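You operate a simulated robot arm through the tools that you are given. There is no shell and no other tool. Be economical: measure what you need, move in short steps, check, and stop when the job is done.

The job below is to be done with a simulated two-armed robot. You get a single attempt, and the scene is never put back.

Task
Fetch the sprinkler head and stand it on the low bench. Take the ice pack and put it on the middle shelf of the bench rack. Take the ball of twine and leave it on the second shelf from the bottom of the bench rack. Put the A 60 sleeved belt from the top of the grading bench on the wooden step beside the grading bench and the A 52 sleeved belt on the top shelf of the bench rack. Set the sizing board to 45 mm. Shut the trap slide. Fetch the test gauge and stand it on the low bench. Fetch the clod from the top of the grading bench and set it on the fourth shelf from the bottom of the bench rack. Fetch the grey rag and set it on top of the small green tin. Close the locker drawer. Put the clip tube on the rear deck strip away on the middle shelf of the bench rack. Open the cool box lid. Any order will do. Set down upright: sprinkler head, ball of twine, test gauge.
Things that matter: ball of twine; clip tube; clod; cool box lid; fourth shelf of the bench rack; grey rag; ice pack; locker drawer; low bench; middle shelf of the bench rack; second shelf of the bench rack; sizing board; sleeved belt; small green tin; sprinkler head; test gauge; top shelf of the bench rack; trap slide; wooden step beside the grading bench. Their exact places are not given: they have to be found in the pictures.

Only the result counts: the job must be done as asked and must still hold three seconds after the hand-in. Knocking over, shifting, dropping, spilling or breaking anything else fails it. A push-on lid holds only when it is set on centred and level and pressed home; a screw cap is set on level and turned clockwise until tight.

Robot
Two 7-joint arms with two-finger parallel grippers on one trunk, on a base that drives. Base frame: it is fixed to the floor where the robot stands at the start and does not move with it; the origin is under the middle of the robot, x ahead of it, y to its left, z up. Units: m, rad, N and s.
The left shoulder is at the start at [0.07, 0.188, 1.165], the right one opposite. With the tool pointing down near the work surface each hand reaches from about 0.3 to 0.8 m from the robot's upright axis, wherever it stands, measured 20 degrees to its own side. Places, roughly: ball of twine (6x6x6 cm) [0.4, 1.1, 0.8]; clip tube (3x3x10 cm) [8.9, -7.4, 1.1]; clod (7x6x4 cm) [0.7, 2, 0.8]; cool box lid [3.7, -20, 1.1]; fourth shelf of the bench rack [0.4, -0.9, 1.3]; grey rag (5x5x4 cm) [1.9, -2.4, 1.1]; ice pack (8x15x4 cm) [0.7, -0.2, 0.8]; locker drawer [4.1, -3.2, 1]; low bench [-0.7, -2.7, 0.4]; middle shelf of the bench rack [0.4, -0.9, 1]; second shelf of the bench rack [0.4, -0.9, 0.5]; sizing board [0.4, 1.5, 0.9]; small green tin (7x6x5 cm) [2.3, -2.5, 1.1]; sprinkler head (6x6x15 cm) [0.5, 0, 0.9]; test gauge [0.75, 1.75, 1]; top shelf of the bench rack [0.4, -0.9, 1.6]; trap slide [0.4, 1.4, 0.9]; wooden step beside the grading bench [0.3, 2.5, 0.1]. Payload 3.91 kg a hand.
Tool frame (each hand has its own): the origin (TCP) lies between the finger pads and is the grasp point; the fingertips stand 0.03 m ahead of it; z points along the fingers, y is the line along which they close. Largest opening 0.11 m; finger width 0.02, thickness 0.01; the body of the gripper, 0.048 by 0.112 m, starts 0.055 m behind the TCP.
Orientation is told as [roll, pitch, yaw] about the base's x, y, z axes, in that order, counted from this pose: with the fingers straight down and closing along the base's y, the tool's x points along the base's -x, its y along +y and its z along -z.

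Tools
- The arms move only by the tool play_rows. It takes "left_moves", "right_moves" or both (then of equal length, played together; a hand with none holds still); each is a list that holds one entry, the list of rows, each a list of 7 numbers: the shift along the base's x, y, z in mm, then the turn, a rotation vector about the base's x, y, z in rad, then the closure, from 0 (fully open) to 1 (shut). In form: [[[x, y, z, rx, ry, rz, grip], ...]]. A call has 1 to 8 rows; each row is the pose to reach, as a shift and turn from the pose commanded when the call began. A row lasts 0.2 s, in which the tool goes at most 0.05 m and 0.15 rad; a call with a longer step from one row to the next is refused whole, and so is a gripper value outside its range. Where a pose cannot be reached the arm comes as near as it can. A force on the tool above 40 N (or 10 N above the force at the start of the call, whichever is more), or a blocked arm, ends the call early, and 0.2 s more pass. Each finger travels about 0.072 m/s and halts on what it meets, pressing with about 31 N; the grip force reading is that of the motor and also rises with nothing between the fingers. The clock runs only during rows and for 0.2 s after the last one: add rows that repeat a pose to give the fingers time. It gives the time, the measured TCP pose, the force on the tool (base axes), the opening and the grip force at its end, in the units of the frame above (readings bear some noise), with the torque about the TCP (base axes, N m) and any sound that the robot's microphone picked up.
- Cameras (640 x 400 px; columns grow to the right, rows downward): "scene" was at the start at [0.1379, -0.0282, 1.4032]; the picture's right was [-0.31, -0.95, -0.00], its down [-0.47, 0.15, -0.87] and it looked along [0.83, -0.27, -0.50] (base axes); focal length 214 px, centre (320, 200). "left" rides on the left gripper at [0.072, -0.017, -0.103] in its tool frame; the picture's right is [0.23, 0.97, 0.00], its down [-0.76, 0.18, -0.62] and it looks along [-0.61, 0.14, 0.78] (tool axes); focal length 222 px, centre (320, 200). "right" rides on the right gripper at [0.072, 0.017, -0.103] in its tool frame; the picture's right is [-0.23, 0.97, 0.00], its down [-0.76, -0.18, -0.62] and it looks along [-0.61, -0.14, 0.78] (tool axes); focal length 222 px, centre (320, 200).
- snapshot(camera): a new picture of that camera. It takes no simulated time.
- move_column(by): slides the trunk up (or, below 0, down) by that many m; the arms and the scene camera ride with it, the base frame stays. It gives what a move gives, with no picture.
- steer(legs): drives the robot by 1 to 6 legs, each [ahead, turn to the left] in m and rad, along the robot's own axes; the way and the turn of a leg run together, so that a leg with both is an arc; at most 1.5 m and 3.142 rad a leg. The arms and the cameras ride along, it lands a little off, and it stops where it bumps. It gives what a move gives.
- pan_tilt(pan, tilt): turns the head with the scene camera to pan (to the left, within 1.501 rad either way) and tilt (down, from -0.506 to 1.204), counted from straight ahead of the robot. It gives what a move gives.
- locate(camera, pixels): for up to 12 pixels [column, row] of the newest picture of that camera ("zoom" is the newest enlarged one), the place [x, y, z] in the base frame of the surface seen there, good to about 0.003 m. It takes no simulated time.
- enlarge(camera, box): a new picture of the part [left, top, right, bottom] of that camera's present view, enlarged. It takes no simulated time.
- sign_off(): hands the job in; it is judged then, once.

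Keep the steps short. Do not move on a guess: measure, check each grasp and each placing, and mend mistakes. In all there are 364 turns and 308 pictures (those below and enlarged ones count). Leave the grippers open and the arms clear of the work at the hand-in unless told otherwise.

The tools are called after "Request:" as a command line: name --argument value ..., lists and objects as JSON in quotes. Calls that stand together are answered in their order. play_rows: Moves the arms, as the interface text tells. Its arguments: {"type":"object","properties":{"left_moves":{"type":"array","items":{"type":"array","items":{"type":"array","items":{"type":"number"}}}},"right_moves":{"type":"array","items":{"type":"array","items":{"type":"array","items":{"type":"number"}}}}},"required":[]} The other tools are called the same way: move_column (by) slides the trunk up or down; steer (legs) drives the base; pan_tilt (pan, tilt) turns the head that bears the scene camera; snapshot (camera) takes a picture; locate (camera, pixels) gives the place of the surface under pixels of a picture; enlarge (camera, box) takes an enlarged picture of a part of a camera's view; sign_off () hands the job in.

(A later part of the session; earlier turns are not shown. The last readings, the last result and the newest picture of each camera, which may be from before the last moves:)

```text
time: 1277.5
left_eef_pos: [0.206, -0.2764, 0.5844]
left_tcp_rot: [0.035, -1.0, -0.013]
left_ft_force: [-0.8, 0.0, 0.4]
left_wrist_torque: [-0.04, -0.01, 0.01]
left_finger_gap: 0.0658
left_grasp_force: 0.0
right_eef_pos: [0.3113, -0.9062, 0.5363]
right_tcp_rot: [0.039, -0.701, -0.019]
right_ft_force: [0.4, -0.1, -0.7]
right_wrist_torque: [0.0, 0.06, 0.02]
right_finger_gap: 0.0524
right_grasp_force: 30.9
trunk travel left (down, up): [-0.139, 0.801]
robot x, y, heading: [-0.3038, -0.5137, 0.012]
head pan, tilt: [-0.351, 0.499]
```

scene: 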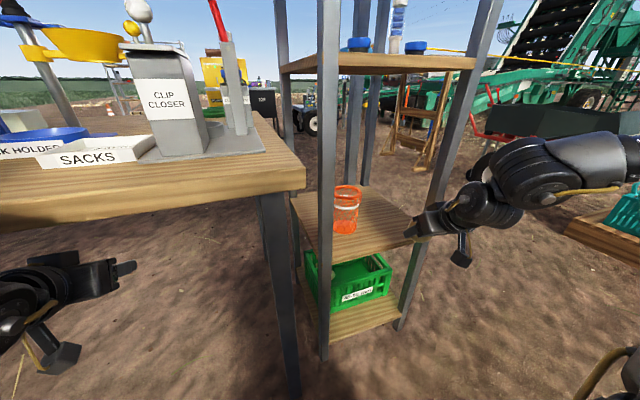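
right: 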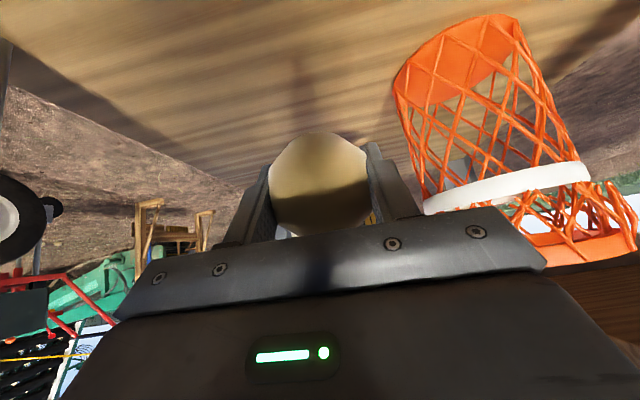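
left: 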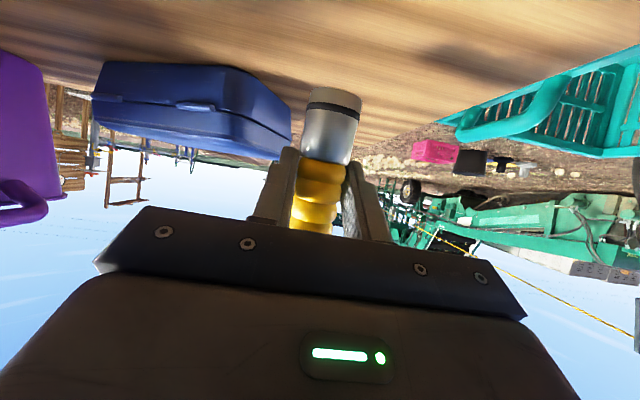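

Request:
move_column --by -0.003

Request:
play_rows --right_moves '[[[0, 0, 0, 0, 0, 0, 0.45], [0, 0, 0, 0, 0, 0, 0.35], [0, 0, 0, 0, 0, 0, 0.33], [0, 0, 0, 0, 0, 0, 0.33], [-20, 0, 8, 0, 0, 0, 0.33], [-45, 0, 20, 0, 0, 0, 0.33], [-75, 0, 30, 0, 0, 0, 0.33], [-110, 0, 35, 0, 0, 0, 0.33]]]'

Request:
snapshot --camera "right"

```text
time: 1278.1
left_eef_pos: [0.208, -0.2766, 0.582]
left_tcp_rot: [0.034, -0.999, -0.013]
left_ft_force: [0.6, 0.3, 1.4]
left_wrist_torque: [-0.01, 0.02, 0.03]
left_finger_gap: 0.0658
left_grasp_force: 0.1
right_eef_pos: [0.3109, -0.9052, 0.5331]
right_tcp_rot: [0.038, -0.699, -0.018]
right_ft_force: [-0.5, -0.3, -1.1]
right_wrist_torque: [0.01, -0.04, 0.0]
right_finger_gap: 0.0527
right_grasp_force: 31.1
trunk travel left (down, up): [-0.136, 0.804]
robot x, y, heading: [-0.3028, -0.5142, 0.005]
head pan, tilt: [-0.351, 0.499]
```

```text
time: 1279.9
left_eef_pos: [0.2071, -0.2753, 0.5835]
left_tcp_rot: [0.038, -1.0, -0.013]
left_ft_force: [0.7, -0.3, -0.7]
left_wrist_torque: [0.0, 0.01, -0.04]
left_finger_gap: 0.0661
left_grasp_force: 0.1
right_eef_pos: [0.2009, -0.9077, 0.5689]
right_tcp_rot: [0.038, -0.701, -0.02]
right_ft_force: [0.6, 0.9, 0.5]
right_wrist_torque: [0.02, 0.04, 0.0]
right_finger_gap: 0.0737
right_grasp_force: 0.2
trunk travel left (down, up): [-0.136, 0.804]
robot x, y, heading: [-0.2961, -0.5152, 0.005]
head pan, tilt: [-0.351, 0.499]
```

```text
90 pictures are left
```

right: 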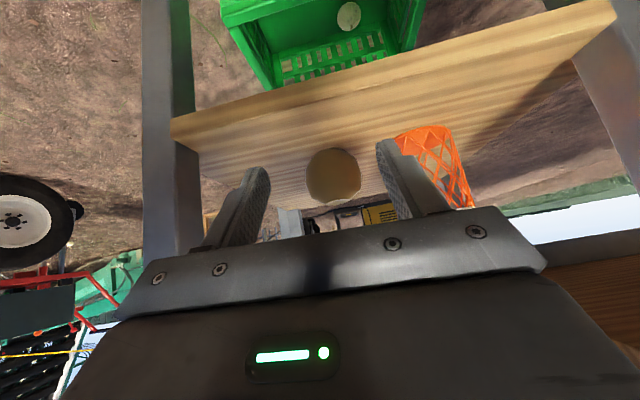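

The twine stands on the second shelf. I back off, raise the trunk and look at the top shelf.

Request:
steer --legs '[[-0.5, 0]]'

Request:
move_column --by 0.4

Request:
move_column --by 0.395

Request:
pan_tilt --pan -0.35 --tilt 0.15

Request:
enlarge --camera "scene" --box '[240, 100, 440, 280]'

```text
time: 1282.8
left_eef_pos: [-0.2987, -0.2799, 0.5823]
left_tcp_rot: [0.034, -1.0, -0.005]
left_ft_force: [0.2, 0.4, -0.7]
left_wrist_torque: [0.0, -0.02, -0.01]
left_finger_gap: 0.066
left_grasp_force: 0.0
right_eef_pos: [-0.3008, -0.9113, 0.5678]
right_tcp_rot: [0.037, -0.7, -0.013]
right_ft_force: [-0.7, -0.2, 0.0]
right_wrist_torque: [-0.01, -0.02, 0.01]
right_finger_gap: 0.0738
right_grasp_force: 0.0
trunk travel left (down, up): [-0.136, 0.804]
robot x, y, heading: [-0.8035, -0.5229, 0.011]
head pan, tilt: [-0.351, 0.499]
```

```text
time: 1286.7
left_eef_pos: [-0.2988, -0.2807, 0.9823]
left_tcp_rot: [0.035, -1.0, -0.004]
left_ft_force: [-0.6, 0.9, 0.6]
left_wrist_torque: [0.0, 0.02, -0.02]
left_finger_gap: 0.066
left_grasp_force: 0.1
right_eef_pos: [-0.3002, -0.9101, 0.9685]
right_tcp_rot: [0.039, -0.702, -0.01]
right_ft_force: [-0.6, 0.2, -0.8]
right_wrist_torque: [-0.04, 0.04, 0.01]
right_finger_gap: 0.0738
right_grasp_force: 0.0
trunk travel left (down, up): [-0.536, 0.404]
robot x, y, heading: [-0.8029, -0.52, 0.018]
head pan, tilt: [-0.351, 0.499]
```

```text
time: 1290.4
left_eef_pos: [-0.2992, -0.2803, 1.3779]
left_tcp_rot: [0.034, -1.0, -0.006]
left_ft_force: [0.8, 1.0, 1.0]
left_wrist_torque: [0.01, -0.03, -0.01]
left_finger_gap: 0.0661
left_grasp_force: 0.0
right_eef_pos: [-0.3007, -0.9097, 1.3642]
right_tcp_rot: [0.039, -0.701, -0.012]
right_ft_force: [0.5, -0.4, 0.3]
right_wrist_torque: [0.01, 0.02, 0.03]
right_finger_gap: 0.0736
right_grasp_force: 0.1
trunk travel left (down, up): [-0.931, 0.009]
robot x, y, heading: [-0.8032, -0.5191, 0.015]
head pan, tilt: [-0.351, 0.499]
```

```text
time: 1291.3
left_eef_pos: [-0.2986, -0.2798, 1.3767]
left_tcp_rot: [0.034, -1.0, -0.005]
left_ft_force: [0.3, 0.1, 0.3]
left_wrist_torque: [-0.01, 0.01, -0.01]
left_finger_gap: 0.0659
left_grasp_force: 0.1
right_eef_pos: [-0.2994, -0.9092, 1.3631]
right_tcp_rot: [0.039, -0.703, -0.013]
right_ft_force: [-0.2, 1.0, 0.0]
right_wrist_torque: [-0.01, -0.02, 0.0]
right_finger_gap: 0.0737
right_grasp_force: 0.1
trunk travel left (down, up): [-0.931, 0.009]
robot x, y, heading: [-0.8047, -0.5224, 0.017]
head pan, tilt: [-0.351, 0.15]
```

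```text
2.22 times, centred on (340, 190) of scene
```

zoom: 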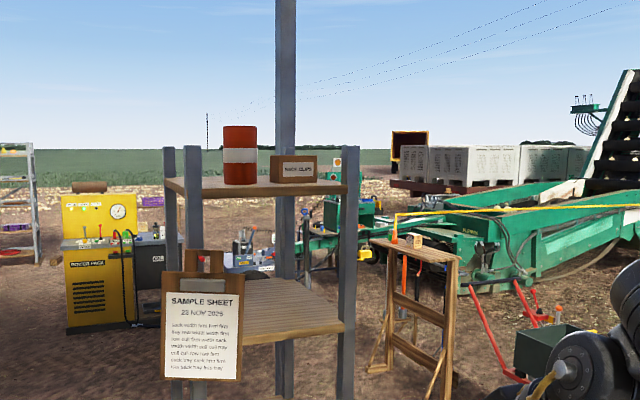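

Request:
locate --camera "zoom" --pixels '[[240, 175], [240, 135], [293, 170], [300, 182], [215, 188], [260, 190], [290, 195], [345, 190], [200, 340], [300, 310], [205, 262], [235, 300]]'

```text
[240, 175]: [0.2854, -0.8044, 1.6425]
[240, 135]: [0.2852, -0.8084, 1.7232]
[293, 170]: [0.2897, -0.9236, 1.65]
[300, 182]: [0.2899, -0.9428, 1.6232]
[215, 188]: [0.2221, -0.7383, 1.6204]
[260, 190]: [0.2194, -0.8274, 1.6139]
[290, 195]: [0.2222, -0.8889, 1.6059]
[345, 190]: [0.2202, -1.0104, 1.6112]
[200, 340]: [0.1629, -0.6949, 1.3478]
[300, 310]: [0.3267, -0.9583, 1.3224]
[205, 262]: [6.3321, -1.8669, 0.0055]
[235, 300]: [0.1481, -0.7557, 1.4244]
```

Top shelf (z≈1.62): barrel and box stand in front, free space behind. Now the last pick-ups (A 52 and clod): I drive to the far side again.

Request:
steer --legs '[[0, -1.585], [1.36, 0], [0, 1.57], [1.5, 0], [1.05, 0], [0, 1.57]]'

Request:
steer --legs '[[1.5, 0], [1.45, 0], [0, 1.57]]'

Request:
pan_tilt --pan 0.0 --tilt 0.7

Request:
snapshot --camera "scene"

```text
time: 1321.6
left_eef_pos: [1.4563, -1.2494, 1.3763]
left_tcp_rot: [0.037, -1.001, 1.673]
left_ft_force: [0.1, 1.1, 1.1]
left_wrist_torque: [-0.03, 0.0, 0.0]
left_finger_gap: 0.0662
left_grasp_force: 0.0
right_eef_pos: [2.0816, -1.1818, 1.3637]
right_tcp_rot: [0.037, -0.703, 1.664]
right_ft_force: [0.7, -0.3, -0.1]
right_wrist_torque: [-0.03, -0.01, 0.03]
right_finger_gap: 0.0736
right_grasp_force: 0.2
trunk travel left (down, up): [-0.931, 0.009]
robot x, y, heading: [1.7476, -1.7255, 1.691]
head pan, tilt: [-0.351, 0.15]
```

```text
time: 1339.6
left_eef_pos: [0.9312, 0.9268, 1.378]
left_tcp_rot: [0.036, -1.001, -3.073]
left_ft_force: [-0.3, 0.5, -0.7]
left_wrist_torque: [-0.01, 0.0, 0.03]
left_finger_gap: 0.066
left_grasp_force: 0.0
right_eef_pos: [0.8846, 1.5547, 1.3626]
right_tcp_rot: [0.038, -0.702, -3.079]
right_ft_force: [-0.4, 0.9, 0.7]
right_wrist_torque: [0.01, -0.02, 0.0]
right_finger_gap: 0.0735
right_grasp_force: 0.2
trunk travel left (down, up): [-0.931, 0.009]
robot x, y, heading: [1.4131, 1.2042, -3.054]
head pan, tilt: [-0.351, 0.15]
```

```text
time: 1340.6
left_eef_pos: [0.9322, 0.9258, 1.3772]
left_tcp_rot: [0.034, -0.997, -3.069]
left_ft_force: [0.5, 0.4, -0.4]
left_wrist_torque: [-0.03, 0.02, 0.03]
left_finger_gap: 0.0658
left_grasp_force: 0.1
right_eef_pos: [0.8853, 1.5536, 1.3639]
right_tcp_rot: [0.039, -0.701, -3.077]
right_ft_force: [0.5, 0.8, -0.8]
right_wrist_torque: [-0.01, 0.0, 0.0]
right_finger_gap: 0.0737
right_grasp_force: 0.0
trunk travel left (down, up): [-0.931, 0.009]
robot x, y, heading: [1.4136, 1.2029, -3.054]
head pan, tilt: [0.0, 0.7]
```

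```text
88 pictures are left
```

scene: 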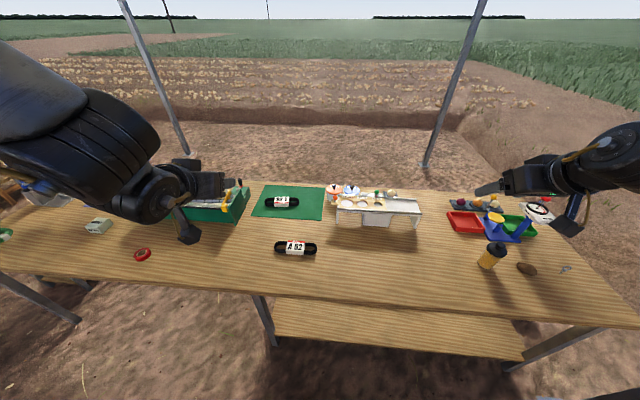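

Request:
locate --camera "scene" --pixels '[[296, 247], [285, 247], [308, 246], [275, 248], [317, 248], [527, 265], [520, 268], [535, 270], [527, 273], [490, 252]]'

Request:
play_rows --left_moves '[[[0, 0, 0, 0, -0.14, 0, 0], [0, 0, 0, 0, -0.28, 0, 0], [0, 0, 0, 0, -0.42, 0, 0], [0, 0, 0, 0, -0.56, 0, 0], [0, 0, 0, 0, -0.7, 0, 0], [0, 0, 0, 0, -0.84, 0, 0], [0, 0, 0, 0, -0.98, 0, 0]]]' --right_moves '[[[0, 0, 0, 0, -0.1, 0, 0], [0, 0, 0, 0, -0.2, 0, 0], [0, 0, 0, 0, -0.3, 0, 0], [0, 0, 0, 0, -0.4, 0, 0], [0, 0, 0, 0, -0.5, 0, 0], [0, 0, 0, 0, -0.6, 0, 0], [0, 0, 0, 0, -0.7, 0, 0]]]'

```text
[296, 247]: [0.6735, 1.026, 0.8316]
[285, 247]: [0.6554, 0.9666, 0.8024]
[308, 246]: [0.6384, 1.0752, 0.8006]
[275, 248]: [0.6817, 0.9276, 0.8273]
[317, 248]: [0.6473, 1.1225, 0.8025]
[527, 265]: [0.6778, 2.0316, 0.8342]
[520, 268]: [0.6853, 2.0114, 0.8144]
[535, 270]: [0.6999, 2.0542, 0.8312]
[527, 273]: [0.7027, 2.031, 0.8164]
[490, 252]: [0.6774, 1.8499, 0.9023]
```

```text
time: 1342.2
left_eef_pos: [0.9843, 1.0065, 1.3532]
left_tcp_rot: [0.097, -0.019, -3.094]
left_ft_force: [-0.9, 0.7, -0.3]
left_wrist_torque: [-0.03, -0.02, 0.03]
left_finger_gap: 0.1099
left_grasp_force: 0.0
left hand out of reach, approached as far as the arm can: row 3, 4, 5, 6, 7
right_eef_pos: [0.8843, 1.5582, 1.3629]
right_tcp_rot: [0.083, 0.001, -3.093]
right_ft_force: [-0.2, 1.0, -0.5]
right_wrist_torque: [-0.02, -0.02, -0.01]
right_finger_gap: 0.1099
right_grasp_force: 0.0
trunk travel left (down, up): [-0.931, 0.009]
robot x, y, heading: [1.4163, 1.2069, -3.051]
head pan, tilt: [0.0, 0.7]
```

Request:
steer --legs '[[0.19, 0]]'

Request:
play_rows --left_moves '[[[-10, 0, 0, 0, 0, 0.145, 0], [-20, 0, 0, 0, 0, 0.29, 0], [-35, 0, 0, 0, 0, 0.435, 0], [-50, 5, 0, 0, 0, 0.58, 0], [-65, 10, 0, 0, 0, 0.725, 0], [-80, 20, -10, 0, 0, 0.87, 0], [-95, 30, -20, 0, 0, 1.015, 0], [-110, 38, -40, 0, 0, 1.16, 0]]]'

Request:
play_rows --left_moves '[[[-5, 0, -30, 0, 0, 0.14, 0], [-10, 0, -60, 0, 0, 0.28, 0], [-13, 0, -90, 0, 0, 0.41, 0]]]'

Request:
move_column --by -0.28

Request:
snapshot --camera "left"

```text
time: 1343.8
left_eef_pos: [0.7993, 0.9876, 1.353]
left_tcp_rot: [0.095, -0.031, -3.095]
left_ft_force: [1.1, 0.9, 0.1]
left_wrist_torque: [-0.04, 0.03, 0.0]
left_finger_gap: 0.11
left_grasp_force: 0.0
right_eef_pos: [0.6982, 1.5375, 1.365]
right_tcp_rot: [0.081, -0.008, -3.095]
right_ft_force: [0.1, 0.3, 0.0]
right_wrist_torque: [0.01, -0.01, 0.01]
right_finger_gap: 0.1101
right_grasp_force: 0.1
trunk travel left (down, up): [-0.931, 0.009]
robot x, y, heading: [1.2258, 1.1874, -3.054]
head pan, tilt: [0.0, 0.7]
```

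```text
time: 1345.6
left_eef_pos: [0.6817, 1.0244, 1.3111]
left_tcp_rot: [0.097, -0.024, -1.932]
left_ft_force: [0.2, -0.6, 0.4]
left_wrist_torque: [0.0, -0.02, 0.01]
left_finger_gap: 0.1098
left_grasp_force: 0.0
right_eef_pos: [0.693, 1.5377, 1.363]
right_tcp_rot: [0.08, -0.002, -3.095]
right_ft_force: [0.3, 0.1, 0.5]
right_wrist_torque: [0.0, -0.01, -0.03]
right_finger_gap: 0.1102
right_grasp_force: 0.0
trunk travel left (down, up): [-0.931, 0.009]
robot x, y, heading: [1.227, 1.1877, -3.054]
head pan, tilt: [0.0, 0.7]
```

```text
time: 1346.4
left_eef_pos: [0.6698, 1.0236, 1.2217]
left_tcp_rot: [0.095, -0.025, -1.524]
left_ft_force: [-0.6, -0.2, 0.4]
left_wrist_torque: [0.01, 0.0, -0.02]
left_finger_gap: 0.1103
left_grasp_force: 0.0
right_eef_pos: [0.6946, 1.5366, 1.3641]
right_tcp_rot: [0.079, -0.001, -3.095]
right_ft_force: [-0.6, -0.1, -1.0]
right_wrist_torque: [-0.01, 0.01, 0.02]
right_finger_gap: 0.1099
right_grasp_force: 0.1
trunk travel left (down, up): [-0.931, 0.009]
robot x, y, heading: [1.2226, 1.1858, -3.05]
head pan, tilt: [0.0, 0.7]
```

```text
time: 1349.2
left_eef_pos: [0.6713, 1.024, 0.9416]
left_tcp_rot: [0.096, -0.025, -1.525]
left_ft_force: [0.1, -0.4, 0.5]
left_wrist_torque: [0.0, -0.04, 0.01]
left_finger_gap: 0.1101
left_grasp_force: 0.0
right_eef_pos: [0.6943, 1.5375, 1.0835]
right_tcp_rot: [0.081, -0.003, -3.095]
right_ft_force: [-0.2, -0.5, 0.2]
right_wrist_torque: [0.0, -0.01, -0.02]
right_finger_gap: 0.1098
right_grasp_force: 0.2
trunk travel left (down, up): [-0.651, 0.289]
robot x, y, heading: [1.2247, 1.1863, -3.052]
head pan, tilt: [0.0, 0.7]
```

```text
87 pictures are left
```

left: 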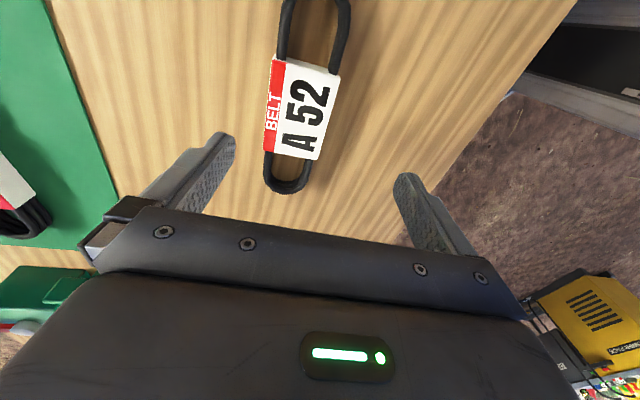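

Request:
locate --camera "left" --pixels '[[303, 105], [285, 190], [288, 60], [330, 75], [270, 145], [315, 155]]'

```text
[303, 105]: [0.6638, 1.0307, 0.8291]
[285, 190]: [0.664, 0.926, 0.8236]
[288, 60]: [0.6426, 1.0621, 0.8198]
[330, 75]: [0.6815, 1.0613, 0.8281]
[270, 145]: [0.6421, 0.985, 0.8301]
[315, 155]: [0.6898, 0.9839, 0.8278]
```

Request:
play_rows --left_moves '[[[-3, 0, -25, 0.01, 0.05, -0.02, 0.15], [-7, 0, -55, 0.02, 0.097, -0.046, 0.25], [-7, 0, -85, 0.02, 0.097, -0.046, 0.25], [-7, 0, -103, 0.02, 0.097, -0.046, 0.25], [-7, 0, -103, 0.02, 0.097, -0.046, 0.5], [-7, 0, -103, 0.02, 0.097, -0.046, 0.8], [-7, 0, -103, 0.02, 0.097, -0.046, 1], [-7, 0, -103, 0.02, 0.097, -0.046, 1]]]'

Request:
snapshot --camera "left"

```text
time: 1351.0
left_eef_pos: [0.6634, 1.024, 0.8382]
left_tcp_rot: [0.0, -0.004, -1.569]
left_ft_force: [0.0, 0.2, -0.3]
left_wrist_torque: [0.04, 0.01, 0.01]
left_finger_gap: 0.0596
left_grasp_force: 31.2
right_eef_pos: [0.6945, 1.5372, 1.0827]
right_tcp_rot: [0.08, -0.002, -3.095]
right_ft_force: [-0.5, 0.4, 0.2]
right_wrist_torque: [0.02, 0.0, 0.0]
right_finger_gap: 0.1099
right_grasp_force: 0.0
trunk travel left (down, up): [-0.651, 0.289]
robot x, y, heading: [1.2271, 1.1856, -3.048]
head pan, tilt: [0.0, 0.7]
```

```text
86 pictures are left
```

left: 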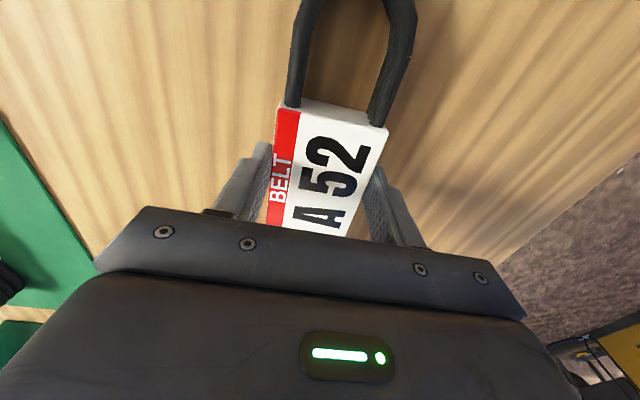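

A 52 gripped. I lift it and shift the base north for the clod.

Request:
play_rows --left_moves '[[[0, 0, 40, 0, 0, 0, 1], [0, 0, 80, 0, 0, 0, 1], [0, 0, 120, 0, 0, 0, 1], [0, 0, 160, 0, 0, 0, 1], [0, 0, 200, 0, 0, 0, 1], [0, 0, 240, 0, 0, 0, 1]]]'

Request:
steer --legs '[[-0.45, 0], [0, -1.66], [0.4, 0], [0, 1.57], [0.45, 0]]'

Request:
snapshot --camera "right"

```text
time: 1352.4
left_eef_pos: [0.6642, 1.0221, 1.0814]
left_tcp_rot: [-0.001, -0.003, -1.568]
left_ft_force: [-0.5, 0.2, -1.9]
left_wrist_torque: [0.02, 0.01, 0.02]
left_finger_gap: 0.0598
left_grasp_force: 30.9
right_eef_pos: [0.6955, 1.537, 1.0828]
right_tcp_rot: [0.08, -0.004, -3.093]
right_ft_force: [-0.1, 0.2, -0.2]
right_wrist_torque: [-0.05, 0.01, 0.02]
right_finger_gap: 0.11
right_grasp_force: 0.1
trunk travel left (down, up): [-0.651, 0.289]
robot x, y, heading: [1.2247, 1.1864, -3.053]
head pan, tilt: [0.0, 0.7]
```

```text
time: 1367.4
left_eef_pos: [0.6448, 1.5258, 1.0806]
left_tcp_rot: [-0.001, -0.004, -1.667]
left_ft_force: [0.3, -0.4, -1.7]
left_wrist_torque: [0.02, 0.03, 0.02]
left_finger_gap: 0.0594
left_grasp_force: 31.0
right_eef_pos: [0.7245, 2.0342, 1.0838]
right_tcp_rot: [0.08, -0.002, 3.094]
right_ft_force: [-0.1, -0.9, -0.5]
right_wrist_torque: [0.0, -0.03, 0.0]
right_finger_gap: 0.11
right_grasp_force: 0.1
trunk travel left (down, up): [-0.651, 0.289]
robot x, y, heading: [1.2187, 1.639, 3.137]
head pan, tilt: [0.0, 0.7]
```

```text
85 pictures are left
```

right: 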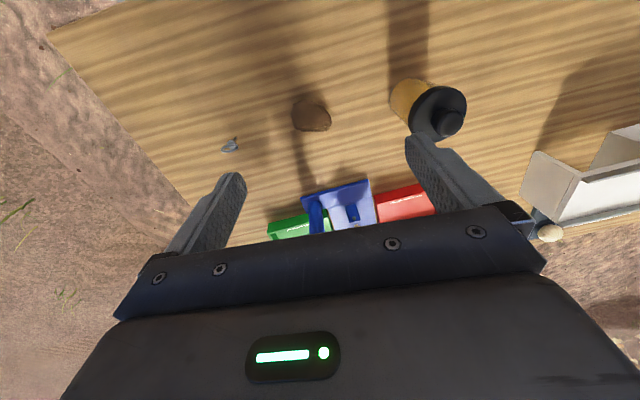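

Request:
locate --camera "right" --pixels '[[312, 115], [293, 118], [330, 122], [310, 98], [312, 130], [410, 90]]'

```text
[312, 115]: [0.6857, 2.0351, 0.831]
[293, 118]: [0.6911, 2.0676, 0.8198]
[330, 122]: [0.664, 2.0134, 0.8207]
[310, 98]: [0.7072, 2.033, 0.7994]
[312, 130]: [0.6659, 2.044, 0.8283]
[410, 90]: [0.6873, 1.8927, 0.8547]
```

Request:
play_rows --right_moves '[[[-10, 1, -40, 0.02, 0, 0, 0], [-20, 2, -85, 0.05, 0, 0, 0], [-30, 3, -130, 0.08, -0.006, 0, 0], [-40, 4, -175, 0.08, -0.006, 0, 0.1], [-43, 4, -215, 0.08, -0.006, 0, 0.15]]]'

Request:
snapshot --camera "right"

```text
time: 1368.6
left_eef_pos: [0.6431, 1.5268, 1.0793]
left_tcp_rot: [-0.001, -0.004, -1.666]
left_ft_force: [-0.9, 0.9, -1.8]
left_wrist_torque: [0.03, 0.01, 0.01]
left_finger_gap: 0.0593
left_grasp_force: 30.9
right_eef_pos: [0.6786, 2.0407, 0.8683]
right_tcp_rot: [0.0, 0.0, 3.096]
right_ft_force: [0.1, 0.7, -0.6]
right_wrist_torque: [0.02, -0.01, 0.0]
right_finger_gap: 0.0934
right_grasp_force: 0.0
trunk travel left (down, up): [-0.651, 0.289]
robot x, y, heading: [1.2174, 1.6372, 3.138]
head pan, tilt: [0.0, 0.7]
```

```text
84 pictures are left
```

right: 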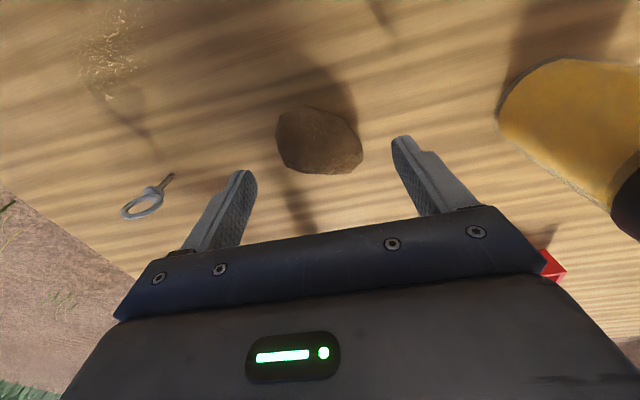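

Request:
play_rows --right_moves '[[[3, 0, -20, 0, 0, 0, 0.15], [4, 0, -35, 0, 0, 0, 0.15], [4, 0, -35, 0, 0, 0, 0.4], [4, 0, -35, 0, 0, 0, 0.7], [4, 0, -35, 0, 0, 0, 1], [4, 0, -35, 0, 0, 0, 1]]]'

Request:
play_rows --right_moves '[[[0, 0, 40, 0, 0, 0, 1], [0, 0, 80, 0, 0, 0, 1], [0, 0, 120, 0, 0, 0, 1], [0, 0, 160, 0, 0, 0, 1], [0, 0, 200, 0, 0, 0, 1], [0, 0, 240, 0, 0, 0, 1]]]'

Request:
snapshot --camera "right"

```text
time: 1370.0
left_eef_pos: [0.6438, 1.5269, 1.0806]
left_tcp_rot: [-0.002, -0.003, -1.664]
left_ft_force: [-0.6, 0.1, -2.7]
left_wrist_torque: [0.01, -0.01, 0.02]
left_finger_gap: 0.0595
left_grasp_force: 30.7
right_eef_pos: [0.684, 2.0385, 0.8352]
right_tcp_rot: [-0.001, 0.001, 3.094]
right_ft_force: [1.1, 0.4, 1.0]
right_wrist_torque: [-0.04, 0.03, 0.03]
right_finger_gap: 0.0572
right_grasp_force: 31.5
trunk travel left (down, up): [-0.651, 0.289]
robot x, y, heading: [1.2198, 1.6365, 3.131]
head pan, tilt: [0.0, 0.7]
```

```text
time: 1371.4
left_eef_pos: [0.6455, 1.5246, 1.0799]
left_tcp_rot: [-0.002, -0.004, -1.664]
left_ft_force: [-0.1, -0.3, -1.0]
left_wrist_torque: [-0.03, 0.04, 0.01]
left_finger_gap: 0.0595
left_grasp_force: 31.1
right_eef_pos: [0.6847, 2.0376, 1.0754]
right_tcp_rot: [0.001, -0.001, 3.094]
right_ft_force: [-0.4, -0.7, -1.6]
right_wrist_torque: [-0.02, 0.01, -0.02]
right_finger_gap: 0.0563
right_grasp_force: 30.8
trunk travel left (down, up): [-0.651, 0.289]
robot x, y, heading: [1.216, 1.6378, 3.137]
head pan, tilt: [0.0, 0.7]
```

```text
83 pictures are left
```

right: 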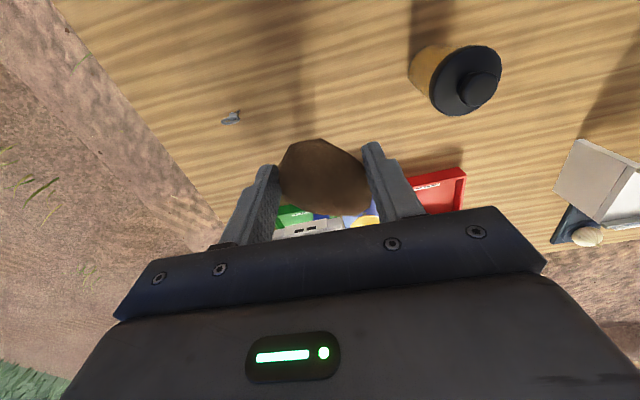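

Clod held (56 mm). I raise the trunk and drive back to the rack's west side.

Request:
move_column --by 0.27

Request:
steer --legs '[[-0.5, 0], [0, 1.57], [1.5, 0], [1.5, 0], [0.5, 0], [0, -1.57]]'

Request:
steer --legs '[[1.5, 0], [0.95, 0], [0, -1.57]]'

```text
time: 1374.1
left_eef_pos: [0.6439, 1.5261, 1.3505]
left_tcp_rot: [0.001, -0.005, -1.665]
left_ft_force: [-0.5, 0.7, -2.0]
left_wrist_torque: [-0.05, -0.02, -0.02]
left_finger_gap: 0.0594
left_grasp_force: 31.0
right_eef_pos: [0.6834, 2.0397, 1.3447]
right_tcp_rot: [0.0, 0.0, 3.094]
right_ft_force: [-0.2, 0.2, -1.9]
right_wrist_torque: [0.01, 0.0, -0.02]
right_finger_gap: 0.0561
right_grasp_force: 31.0
trunk travel left (down, up): [-0.921, 0.019]
robot x, y, heading: [1.2195, 1.6347, 3.139]
head pan, tilt: [0.0, 0.7]
```

```text
time: 1401.3
left_eef_pos: [1.0621, -1.9515, 1.3506]
left_tcp_rot: [-0.002, -0.003, -1.709]
left_ft_force: [-0.8, 0.2, -1.1]
left_wrist_torque: [0.05, 0.02, -0.01]
left_finger_gap: 0.0597
left_grasp_force: 30.4
right_eef_pos: [1.1244, -1.4413, 1.3435]
right_tcp_rot: [-0.001, 0.001, 3.05]
right_ft_force: [1.3, -0.7, -1.7]
right_wrist_torque: [0.01, 0.0, 0.0]
right_finger_gap: 0.0546
right_grasp_force: 31.3
trunk travel left (down, up): [-0.921, 0.019]
robot x, y, heading: [1.6459, -1.8673, 3.093]
head pan, tilt: [0.0, 0.7]
```

```text
time: 1417.0
left_eef_pos: [-0.8454, -1.1419, 1.3495]
left_tcp_rot: [-0.002, -0.002, 2.975]
left_ft_force: [-0.2, -0.2, -1.1]
left_wrist_torque: [-0.01, -0.03, -0.01]
left_finger_gap: 0.0593
left_grasp_force: 31.4
right_eef_pos: [-0.3365, -1.2186, 1.3438]
right_tcp_rot: [-0.002, 0.001, 1.45]
right_ft_force: [-0.2, -0.6, -2.4]
right_wrist_torque: [0.0, 0.02, -0.03]
right_finger_gap: 0.0549
right_grasp_force: 30.8
trunk travel left (down, up): [-0.921, 0.019]
robot x, y, heading: [-0.7755, -1.7215, 1.495]
head pan, tilt: [0.0, 0.7]
```

Request:
steer --legs '[[1.18, 0], [0, -1.5]]'

Request:
play_rows --right_moves '[[[0, 0, 0, 0, -0.14, 0, 1], [0, 0, 0, 0, -0.28, 0, 1], [0, 0, 0, 0, -0.42, 0, 1], [0, 0, 0, 0, -0.56, 0, 1], [5, 0, 0, 0, -0.7, 0, 1], [10, 0, 0, 0, -0.84, 0, 1], [15, 0, 0, 0, -0.98, 0, 1], [20, 0, 0, 0, -1.12, 0, 1]]]'

Request:
pan_tilt --pan -0.35 --tilt 0.25

Request:
snapshot --camera "scene"

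```text
time: 1426.7
left_eef_pos: [-0.1147, -0.4371, 1.3503]
left_tcp_rot: [0.001, 0.0, 1.482]
left_ft_force: [0.0, 0.5, -0.8]
left_wrist_torque: [-0.01, 0.0, 0.0]
left_finger_gap: 0.0595
left_grasp_force: 31.2
right_eef_pos: [-0.1524, -0.9514, 1.3453]
right_tcp_rot: [0.0, 0.0, -0.044]
right_ft_force: [1.3, -0.7, -1.0]
right_wrist_torque: [0.02, 0.05, -0.02]
right_finger_gap: 0.0543
right_grasp_force: 31.0
trunk travel left (down, up): [-0.921, 0.019]
robot x, y, heading: [-0.6905, -0.5522, -0.004]
head pan, tilt: [0.0, 0.7]
```

```text
time: 1428.5
left_eef_pos: [-0.114, -0.4398, 1.3497]
left_tcp_rot: [-0.001, -0.004, 1.481]
left_ft_force: [0.5, -0.5, -0.9]
left_wrist_torque: [0.01, 0.03, 0.02]
left_finger_gap: 0.0593
left_grasp_force: 31.0
right_eef_pos: [-0.1321, -0.9542, 1.3451]
right_tcp_rot: [0.096, -1.123, -0.107]
right_ft_force: [0.0, -0.3, -2.1]
right_wrist_torque: [0.03, 0.06, 0.02]
right_finger_gap: 0.0543
right_grasp_force: 31.2
trunk travel left (down, up): [-0.921, 0.019]
robot x, y, heading: [-0.6926, -0.5502, -0.005]
head pan, tilt: [0.0, 0.7]
```

```text
time: 1429.4
left_eef_pos: [-0.1136, -0.4376, 1.3508]
left_tcp_rot: [-0.003, -0.005, 1.48]
left_ft_force: [0.1, 0.5, -1.6]
left_wrist_torque: [-0.02, -0.03, -0.01]
left_finger_gap: 0.0594
left_grasp_force: 31.1
right_eef_pos: [-0.1323, -0.951, 1.3436]
right_tcp_rot: [0.092, -1.117, -0.101]
right_ft_force: [-0.3, 0.0, -1.4]
right_wrist_torque: [-0.05, 0.07, -0.04]
right_finger_gap: 0.0545
right_grasp_force: 30.7
trunk travel left (down, up): [-0.921, 0.019]
robot x, y, heading: [-0.688, -0.5521, -0.0]
head pan, tilt: [-0.351, 0.25]
```

```text
82 pictures are left
```

scene: 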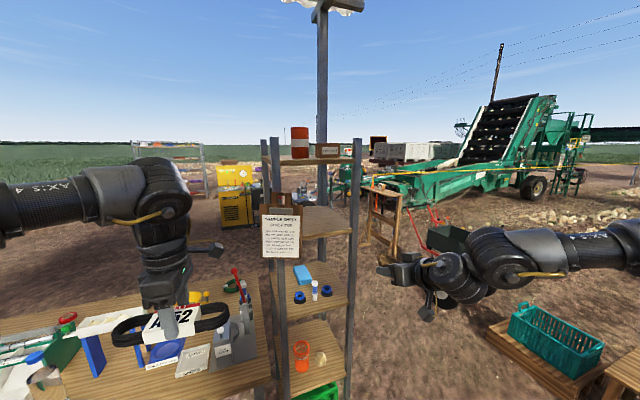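

The clod goes on the fourth shelf: I raise the right hand, shift it to y≈-0.91, and drive in.

Request:
play_rows --right_moves '[[[0, 10, 15, -0.03, 0, 0.03, 1], [0, 20, 30, -0.06, 0, 0.06, 1], [0, 35, 50, -0.09, 0, 0.1, 1], [0, 40, 60, -0.09, 0, 0.1, 1]]]'

Request:
steer --legs '[[0.3, 0]]'

Request:
snapshot --camera "scene"

Request:
snapshot --camera "right"

```text
time: 1430.4
left_eef_pos: [-0.1146, -0.4379, 1.3503]
left_tcp_rot: [-0.002, -0.001, 1.481]
left_ft_force: [-0.1, -0.3, -1.8]
left_wrist_torque: [0.02, 0.0, 0.03]
left_finger_gap: 0.0593
left_grasp_force: 31.5
right_eef_pos: [-0.1331, -0.9117, 1.4035]
right_tcp_rot: [-0.113, -1.115, 0.182]
right_ft_force: [-0.5, 0.0, -1.8]
right_wrist_torque: [-0.01, 0.03, -0.01]
right_finger_gap: 0.0545
right_grasp_force: 31.2
trunk travel left (down, up): [-0.921, 0.019]
robot x, y, heading: [-0.69, -0.5493, -0.002]
head pan, tilt: [-0.351, 0.25]
```

```text
time: 1432.4
left_eef_pos: [0.1801, -0.4398, 1.3522]
left_tcp_rot: [-0.001, -0.004, 1.479]
left_ft_force: [-0.3, -0.8, -1.4]
left_wrist_torque: [-0.02, 0.0, 0.0]
left_finger_gap: 0.0595
left_grasp_force: 31.3
right_eef_pos: [0.1612, -0.913, 1.4053]
right_tcp_rot: [-0.113, -1.118, 0.179]
right_ft_force: [0.3, 0.9, -1.0]
right_wrist_torque: [-0.03, 0.02, -0.01]
right_finger_gap: 0.0544
right_grasp_force: 31.2
trunk travel left (down, up): [-0.921, 0.019]
robot x, y, heading: [-0.3895, -0.5536, -0.004]
head pan, tilt: [-0.351, 0.25]
```

```text
81 pictures are left
```

scene: 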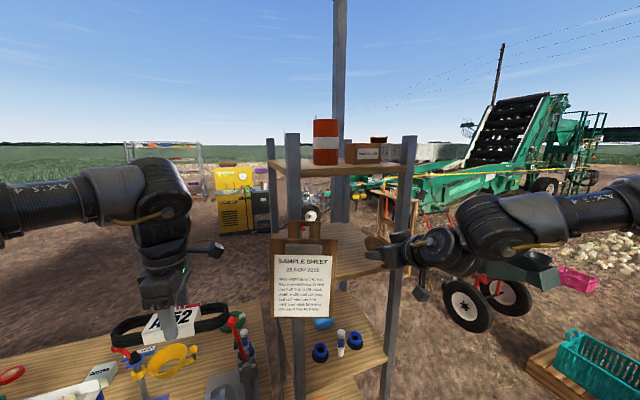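

```text
80 pictures are left
```

right: 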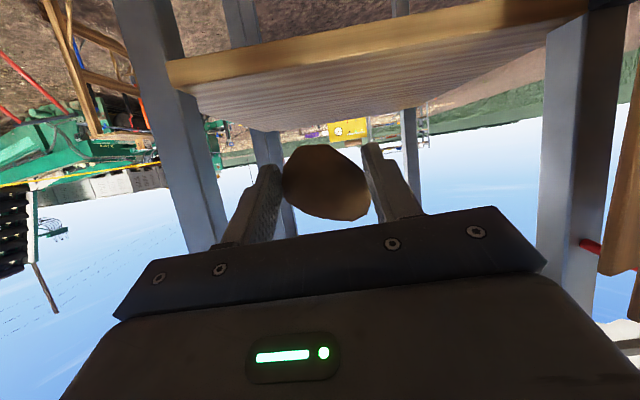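

Request:
steer --legs '[[0.17, 0]]'

Request:
snapshot --camera "right"

Request:
locate --camera "right" --pixels '[[325, 165], [320, 200], [300, 150], [345, 160], [325, 100], [325, 50]]'

```text
time: 1433.9
left_eef_pos: [0.3449, -0.4398, 1.3525]
left_tcp_rot: [-0.006, -0.004, 1.481]
left_ft_force: [-0.3, -0.3, -2.2]
left_wrist_torque: [0.0, -0.04, 0.0]
left_finger_gap: 0.0593
left_grasp_force: 31.3
right_eef_pos: [0.3274, -0.9153, 1.405]
right_tcp_rot: [-0.116, -1.118, 0.181]
right_ft_force: [0.7, -0.4, -1.0]
right_wrist_torque: [-0.03, 0.05, 0.03]
right_finger_gap: 0.0548
right_grasp_force: 30.9
trunk travel left (down, up): [-0.921, 0.019]
robot x, y, heading: [-0.2251, -0.5513, -0.007]
head pan, tilt: [-0.351, 0.25]
```

```text
79 pictures are left
```

right: 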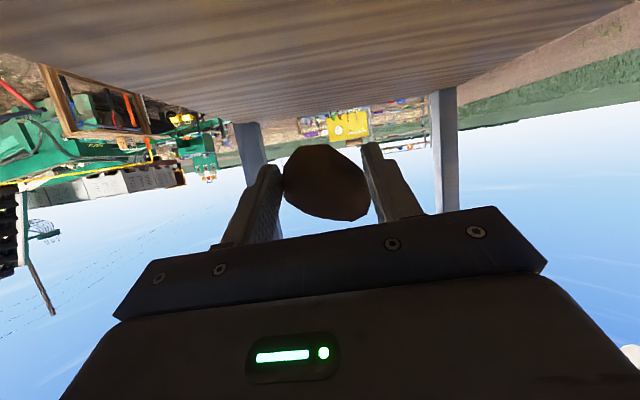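

```text
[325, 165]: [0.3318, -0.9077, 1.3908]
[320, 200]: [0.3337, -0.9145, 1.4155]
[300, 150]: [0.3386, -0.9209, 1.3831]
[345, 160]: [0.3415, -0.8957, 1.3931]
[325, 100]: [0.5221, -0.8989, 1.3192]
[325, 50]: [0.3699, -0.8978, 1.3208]
```

Request:
move_column --by -0.05

Request:
snapshot --camera "right"

Request:
move_column --by -0.006

```text
time: 1434.8
left_eef_pos: [0.3499, -0.441, 1.3017]
left_tcp_rot: [-0.001, -0.003, 1.48]
left_ft_force: [-0.5, -0.3, -1.3]
left_wrist_torque: [-0.03, 0.02, 0.0]
left_finger_gap: 0.0596
left_grasp_force: 31.0
right_eef_pos: [0.3321, -0.9132, 1.3538]
right_tcp_rot: [-0.115, -1.114, 0.179]
right_ft_force: [0.0, 0.2, -0.8]
right_wrist_torque: [0.0, 0.05, -0.03]
right_finger_gap: 0.0545
right_grasp_force: 30.8
trunk travel left (down, up): [-0.871, 0.069]
robot x, y, heading: [-0.2298, -0.5533, -0.006]
head pan, tilt: [-0.351, 0.25]
```

```text
78 pictures are left
```

right: 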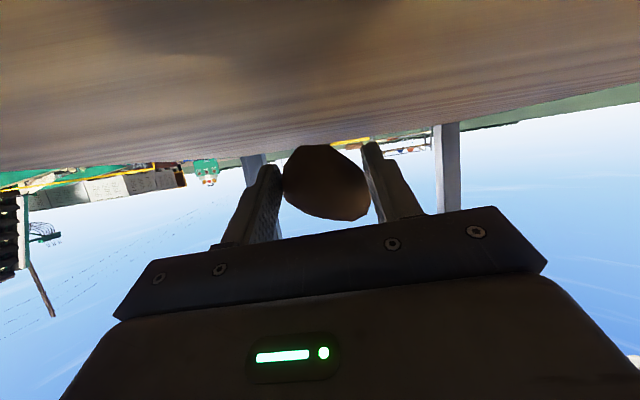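

```text
time: 1435.3
left_eef_pos: [0.35, -0.4391, 1.2947]
left_tcp_rot: [-0.001, -0.003, 1.479]
left_ft_force: [-0.2, 0.2, -2.5]
left_wrist_torque: [-0.01, 0.0, 0.01]
left_finger_gap: 0.0595
left_grasp_force: 30.9
right_eef_pos: [0.3317, -0.9141, 1.3478]
right_tcp_rot: [-0.111, -1.115, 0.181]
right_ft_force: [0.4, -1.0, -1.9]
right_wrist_torque: [-0.02, 0.03, 0.03]
right_finger_gap: 0.0547
right_grasp_force: 31.1
trunk travel left (down, up): [-0.865, 0.075]
robot x, y, heading: [-0.227, -0.5516, -0.004]
head pan, tilt: [-0.351, 0.25]
```

Request:
move_column --by -0.004

Request:
play_rows --right_moves '[[[0, 0, 0, 0, 0, 0, 0.4], [0, 0, 0, 0, 0, 0, 0.25], [0, 0, 0, 0, 0, 0, 0.25], [-15, 0, 5, 0, 0, 0, 0.25], [-35, 0, 12, 0, 0, 0, 0.25], [-55, 0, 18, 0, 0, 0, 0.25]]]'

Request:
snapshot --camera "right"

```text
time: 1435.9
left_eef_pos: [0.3482, -0.4403, 1.2917]
left_tcp_rot: [-0.001, -0.001, 1.479]
left_ft_force: [0.4, -0.7, -2.2]
left_wrist_torque: [0.0, 0.03, -0.02]
left_finger_gap: 0.0597
left_grasp_force: 30.9
right_eef_pos: [0.3306, -0.9146, 1.3464]
right_tcp_rot: [-0.115, -1.12, 0.181]
right_ft_force: [1.2, -2.5, 10.3]
right_wrist_torque: [-0.19, -0.27, 0.0]
right_finger_gap: 0.0543
right_grasp_force: 31.1
trunk travel left (down, up): [-0.861, 0.079]
robot x, y, heading: [-0.2239, -0.5535, -0.002]
head pan, tilt: [-0.351, 0.25]
```

```text
time: 1437.3
left_eef_pos: [0.3476, -0.4412, 1.2912]
left_tcp_rot: [-0.003, -0.004, 1.478]
left_ft_force: [0.0, -0.3, -1.8]
left_wrist_torque: [0.02, -0.04, 0.02]
left_finger_gap: 0.0591
left_grasp_force: 31.0
right_eef_pos: [0.2741, -0.9141, 1.3618]
right_tcp_rot: [-0.114, -1.115, 0.182]
right_ft_force: [0.3, -1.0, -0.5]
right_wrist_torque: [0.0, 0.01, 0.0]
right_finger_gap: 0.0823
right_grasp_force: 0.1
trunk travel left (down, up): [-0.861, 0.079]
robot x, y, heading: [-0.2272, -0.5486, -0.005]
head pan, tilt: [-0.351, 0.25]
```

```text
77 pictures are left
```

right: 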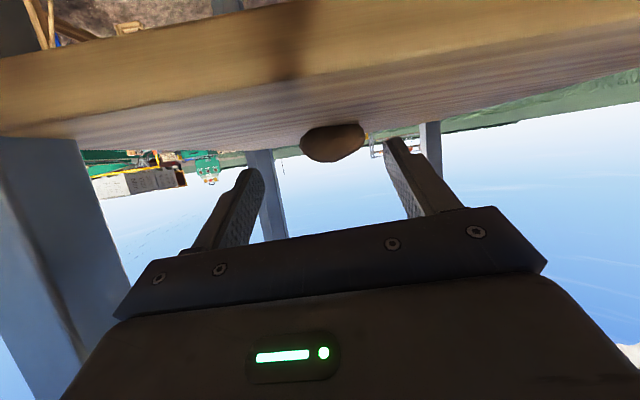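

The clod rests on the fourth shelf. I back off and prepare the A 52 belt: left hand to relative yaw 0 in free space.

Request:
steer --legs '[[-0.45, 0]]'

Request:
play_rows --left_moves '[[[0, 0, 0, 0, 0, -0.145, 1], [0, 0, 0, 0, 0, -0.29, 1], [0, 0, 0, 0, 0, -0.435, 1], [0, 0, 0, 0, 0, -0.58, 1], [0, 0, 0, 0, 0, -0.725, 1], [0, 0, 0, 0, 0, -0.87, 1], [0, 0, 0, 0, 0, -1.015, 1], [0, 0, 0, 0, 0, -1.16, 1]]]' --right_moves '[[[-20, 0, 0, 0, 0.13, 0, 0], [-40, 0, 0, 0, 0.26, 0, 0], [-60, 0, 0, 0, 0.39, 0, 0], [-80, 0, 0, 0, 0.52, 0, 0], [-100, 0, 0, 0, 0.65, 0, 0], [-120, 0, 0, 0, 0.78, 0, 0], [-140, 0, 0, 0, 0.91, 0, 0], [-160, 0, 0, 0, 1.04, 0, 0]]]'

Request:
play_rows --left_moves '[[[0, 0, 0, 0, 0, -0.11, 1], [0, 0, 0, 0, 0, -0.22, 1], [0, 0, 0, 0, 0, -0.31, 1], [0, 0, 0, 0, -0.14, -0.31, 1], [0, 0, 0, 0, -0.28, -0.31, 1], [0, 0, 0, 0, -0.42, -0.31, 1]]]'

```text
time: 1440.0
left_eef_pos: [-0.0973, -0.438, 1.2885]
left_tcp_rot: [0.0, -0.002, 1.482]
left_ft_force: [1.1, 0.3, -2.1]
left_wrist_torque: [-0.01, -0.01, 0.01]
left_finger_gap: 0.0596
left_grasp_force: 30.8
right_eef_pos: [-0.1707, -0.912, 1.3614]
right_tcp_rot: [-0.114, -1.114, 0.184]
right_ft_force: [0.4, -0.2, -0.1]
right_wrist_torque: [-0.01, 0.02, 0.05]
right_finger_gap: 0.0826
right_grasp_force: 0.1
trunk travel left (down, up): [-0.861, 0.079]
robot x, y, heading: [-0.6722, -0.5505, 0.003]
head pan, tilt: [-0.351, 0.25]
```

```text
time: 1441.8
left_eef_pos: [-0.1, -0.4388, 1.2913]
left_tcp_rot: [-0.001, -0.003, 0.319]
left_ft_force: [-0.1, -0.3, -2.2]
left_wrist_torque: [0.02, -0.01, -0.01]
left_finger_gap: 0.0591
left_grasp_force: 30.7
right_eef_pos: [-0.3338, -0.9131, 1.3625]
right_tcp_rot: [0.045, -0.079, 0.079]
right_ft_force: [0.7, 0.6, 0.0]
right_wrist_torque: [0.01, -0.03, 0.02]
right_finger_gap: 0.1099
right_grasp_force: 0.0
trunk travel left (down, up): [-0.861, 0.079]
robot x, y, heading: [-0.6771, -0.5512, -0.001]
head pan, tilt: [-0.351, 0.25]
```

```text
time: 1443.2
left_eef_pos: [-0.0997, -0.4393, 1.29]
left_tcp_rot: [-0.076, -0.416, 0.024]
left_ft_force: [-1.0, 0.0, -1.1]
left_wrist_torque: [0.0, 0.04, 0.04]
left_finger_gap: 0.0596
left_grasp_force: 31.1
left hand out of reach, approached as far as the arm can: row 2, 3, 4, 5
right_eef_pos: [-0.3331, -0.9128, 1.3617]
right_tcp_rot: [0.046, -0.08, 0.08]
right_ft_force: [0.2, 0.1, -0.7]
right_wrist_torque: [-0.01, 0.0, 0.01]
right_finger_gap: 0.1102
right_grasp_force: 0.1
trunk travel left (down, up): [-0.861, 0.079]
robot x, y, heading: [-0.6757, -0.5532, 0.003]
head pan, tilt: [-0.351, 0.25]
```

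Request:
play_rows --left_moves '[[[10, 0, 20, 0.01, -0.13, 0, 1], [20, 0, 40, 0.02, -0.26, 0, 1], [30, 0, 65, 0.04, -0.39, 0, 1], [40, 0, 95, 0.06, -0.52, 0, 1], [50, 0, 130, 0.07, -0.65, 0, 1], [60, 0, 170, 0.07, -0.78, 0, 1], [70, 0, 210, 0.07, -0.88, 0, 1], [80, 0, 250, 0.07, -0.88, 0, 1]]]'

Request:
move_column --by 0.079

Request:
play_rows --left_moves '[[[10, 0, 30, 0, 0, 0, 1], [20, 0, 60, 0, 0, 0, 1], [30, 0, 90, 0, 0, 0, 1], [40, 0, 120, 0, 0, 0, 1]]]'

Request:
snapshot --camera "scene"

```text
time: 1445.0
left_eef_pos: [-0.0359, -0.4538, 1.533]
left_tcp_rot: [0.078, -1.298, -0.098]
left_ft_force: [-0.7, 0.8, -1.2]
left_wrist_torque: [-0.03, 0.05, 0.01]
left_finger_gap: 0.0592
left_grasp_force: 30.8
left hand out of reach, approached as far as the arm can: row 8
right_eef_pos: [-0.3335, -0.9135, 1.3614]
right_tcp_rot: [0.046, -0.083, 0.08]
right_ft_force: [0.3, -0.7, -0.4]
right_wrist_torque: [0.01, -0.02, 0.01]
right_finger_gap: 0.11
right_grasp_force: 0.1
trunk travel left (down, up): [-0.861, 0.079]
robot x, y, heading: [-0.6739, -0.5511, -0.003]
head pan, tilt: [-0.351, 0.25]
```

```text
time: 1446.1
left_eef_pos: [-0.0333, -0.4523, 1.609]
left_tcp_rot: [0.071, -1.294, -0.093]
left_ft_force: [-1.0, -0.9, -1.7]
left_wrist_torque: [0.0, 0.03, 0.03]
left_finger_gap: 0.0596
left_grasp_force: 31.2
right_eef_pos: [-0.3323, -0.9116, 1.4412]
right_tcp_rot: [0.045, -0.081, 0.081]
right_ft_force: [0.4, 0.7, 1.2]
right_wrist_torque: [0.01, -0.02, 0.0]
right_finger_gap: 0.11
right_grasp_force: 0.1
trunk travel left (down, up): [-0.94, 0.0]
robot x, y, heading: [-0.6759, -0.5498, 0.002]
head pan, tilt: [-0.351, 0.25]
```

```text
time: 1447.1
left_eef_pos: [-0.0457, -0.4907, 1.6836]
left_tcp_rot: [0.025, -1.302, -0.037]
left_ft_force: [1.0, -1.4, -1.2]
left_wrist_torque: [0.01, 0.04, -0.01]
left_finger_gap: 0.0598
left_grasp_force: 31.5
left hand out of reach, approached as far as the arm can: row 1, 2, 3, 4
right_eef_pos: [-0.3315, -0.9124, 1.4409]
right_tcp_rot: [0.047, -0.083, 0.081]
right_ft_force: [0.1, -0.9, 0.5]
right_wrist_torque: [0.0, 0.02, 0.0]
right_finger_gap: 0.1101
right_grasp_force: 0.1
trunk travel left (down, up): [-0.94, 0.0]
robot x, y, heading: [-0.6742, -0.5519, -0.0]
head pan, tilt: [-0.351, 0.25]
```

```text
76 pictures are left
```

scene: 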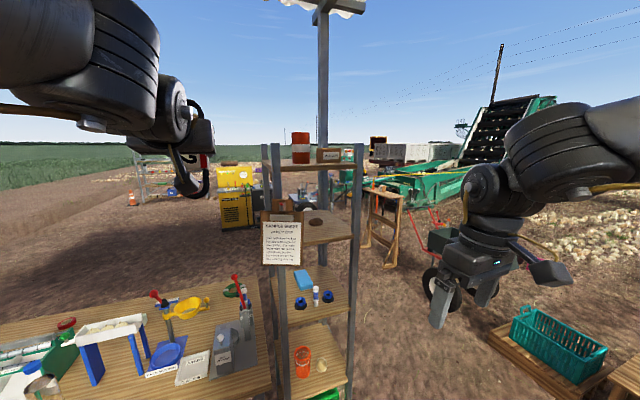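

The belt hangs too low in this orientation. I roll the left hand by -90° about its finger axis so the belt lies crosswise (only 4 cm below the TCP).

Request:
play_rows --left_moves '[[[0, 0, 0, -0.145, 0, 0, 1], [0, 0, 0, -0.29, 0, 0, 1], [0, 0, 0, -0.435, 0, 0, 1], [0, 0, 0, -0.58, 0, 0, 1], [0, 0, 0, -0.725, 0, 0, 1], [0, 0, 0, -0.87, 0, 0, 1], [0, 0, 0, -1.015, 0, 0, 1], [0, 0, 0, -1.16, 0, 0, 1]]]'

Request:
play_rows --left_moves '[[[0, 0, 0, -0.14, 0, 0, 1], [0, 0, 0, -0.28, 0, 0, 1], [0, 0, 0, -0.41, 0, 0, 1]]]'

Request:
pan_tilt --pan 0.1 --tilt 0.1

Request:
snapshot --camera "scene"

```text
time: 1448.9
left_eef_pos: [-0.043, -0.4887, 1.6849]
left_tcp_rot: [-1.469, -0.417, 1.271]
left_ft_force: [-0.3, 0.0, -1.7]
left_wrist_torque: [0.0, 0.05, 0.02]
left_finger_gap: 0.0596
left_grasp_force: 30.9
right_eef_pos: [-0.3305, -0.9124, 1.4401]
right_tcp_rot: [0.043, -0.081, 0.08]
right_ft_force: [0.6, 0.3, -0.2]
right_wrist_torque: [-0.02, -0.03, 0.0]
right_finger_gap: 0.1101
right_grasp_force: 0.1
trunk travel left (down, up): [-0.94, 0.0]
robot x, y, heading: [-0.674, -0.5481, 0.001]
head pan, tilt: [-0.351, 0.25]
```

```text
time: 1449.7
left_eef_pos: [-0.0435, -0.487, 1.6834]
left_tcp_rot: [-1.587, -0.023, 1.298]
left_ft_force: [0.5, -0.1, -1.5]
left_wrist_torque: [-0.01, 0.05, 0.02]
left_finger_gap: 0.0594
left_grasp_force: 31.4
right_eef_pos: [-0.3302, -0.9112, 1.4414]
right_tcp_rot: [0.045, -0.081, 0.08]
right_ft_force: [-0.1, 0.1, -0.1]
right_wrist_torque: [0.02, -0.03, 0.02]
right_finger_gap: 0.11
right_grasp_force: 0.1
trunk travel left (down, up): [-0.94, 0.0]
robot x, y, heading: [-0.6751, -0.5498, 0.0]
head pan, tilt: [-0.351, 0.25]
```

```text
time: 1450.6
left_eef_pos: [-0.045, -0.489, 1.6854]
left_tcp_rot: [-1.587, -0.025, 1.297]
left_ft_force: [0.2, 0.1, -1.8]
left_wrist_torque: [-0.01, 0.04, 0.0]
left_finger_gap: 0.0596
left_grasp_force: 31.3
right_eef_pos: [-0.3335, -0.9133, 1.4416]
right_tcp_rot: [0.045, -0.082, 0.08]
right_ft_force: [0.9, 0.1, 0.6]
right_wrist_torque: [0.01, 0.03, 0.03]
right_finger_gap: 0.1099
right_grasp_force: 0.2
trunk travel left (down, up): [-0.94, 0.0]
robot x, y, heading: [-0.6763, -0.5484, 0.004]
head pan, tilt: [0.099, 0.099]
```

```text
75 pictures are left
```

scene: 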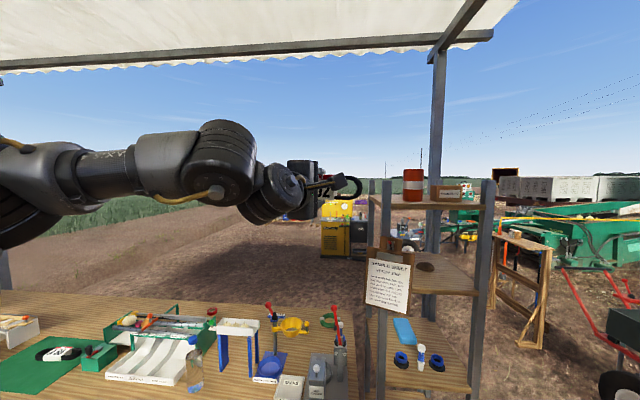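

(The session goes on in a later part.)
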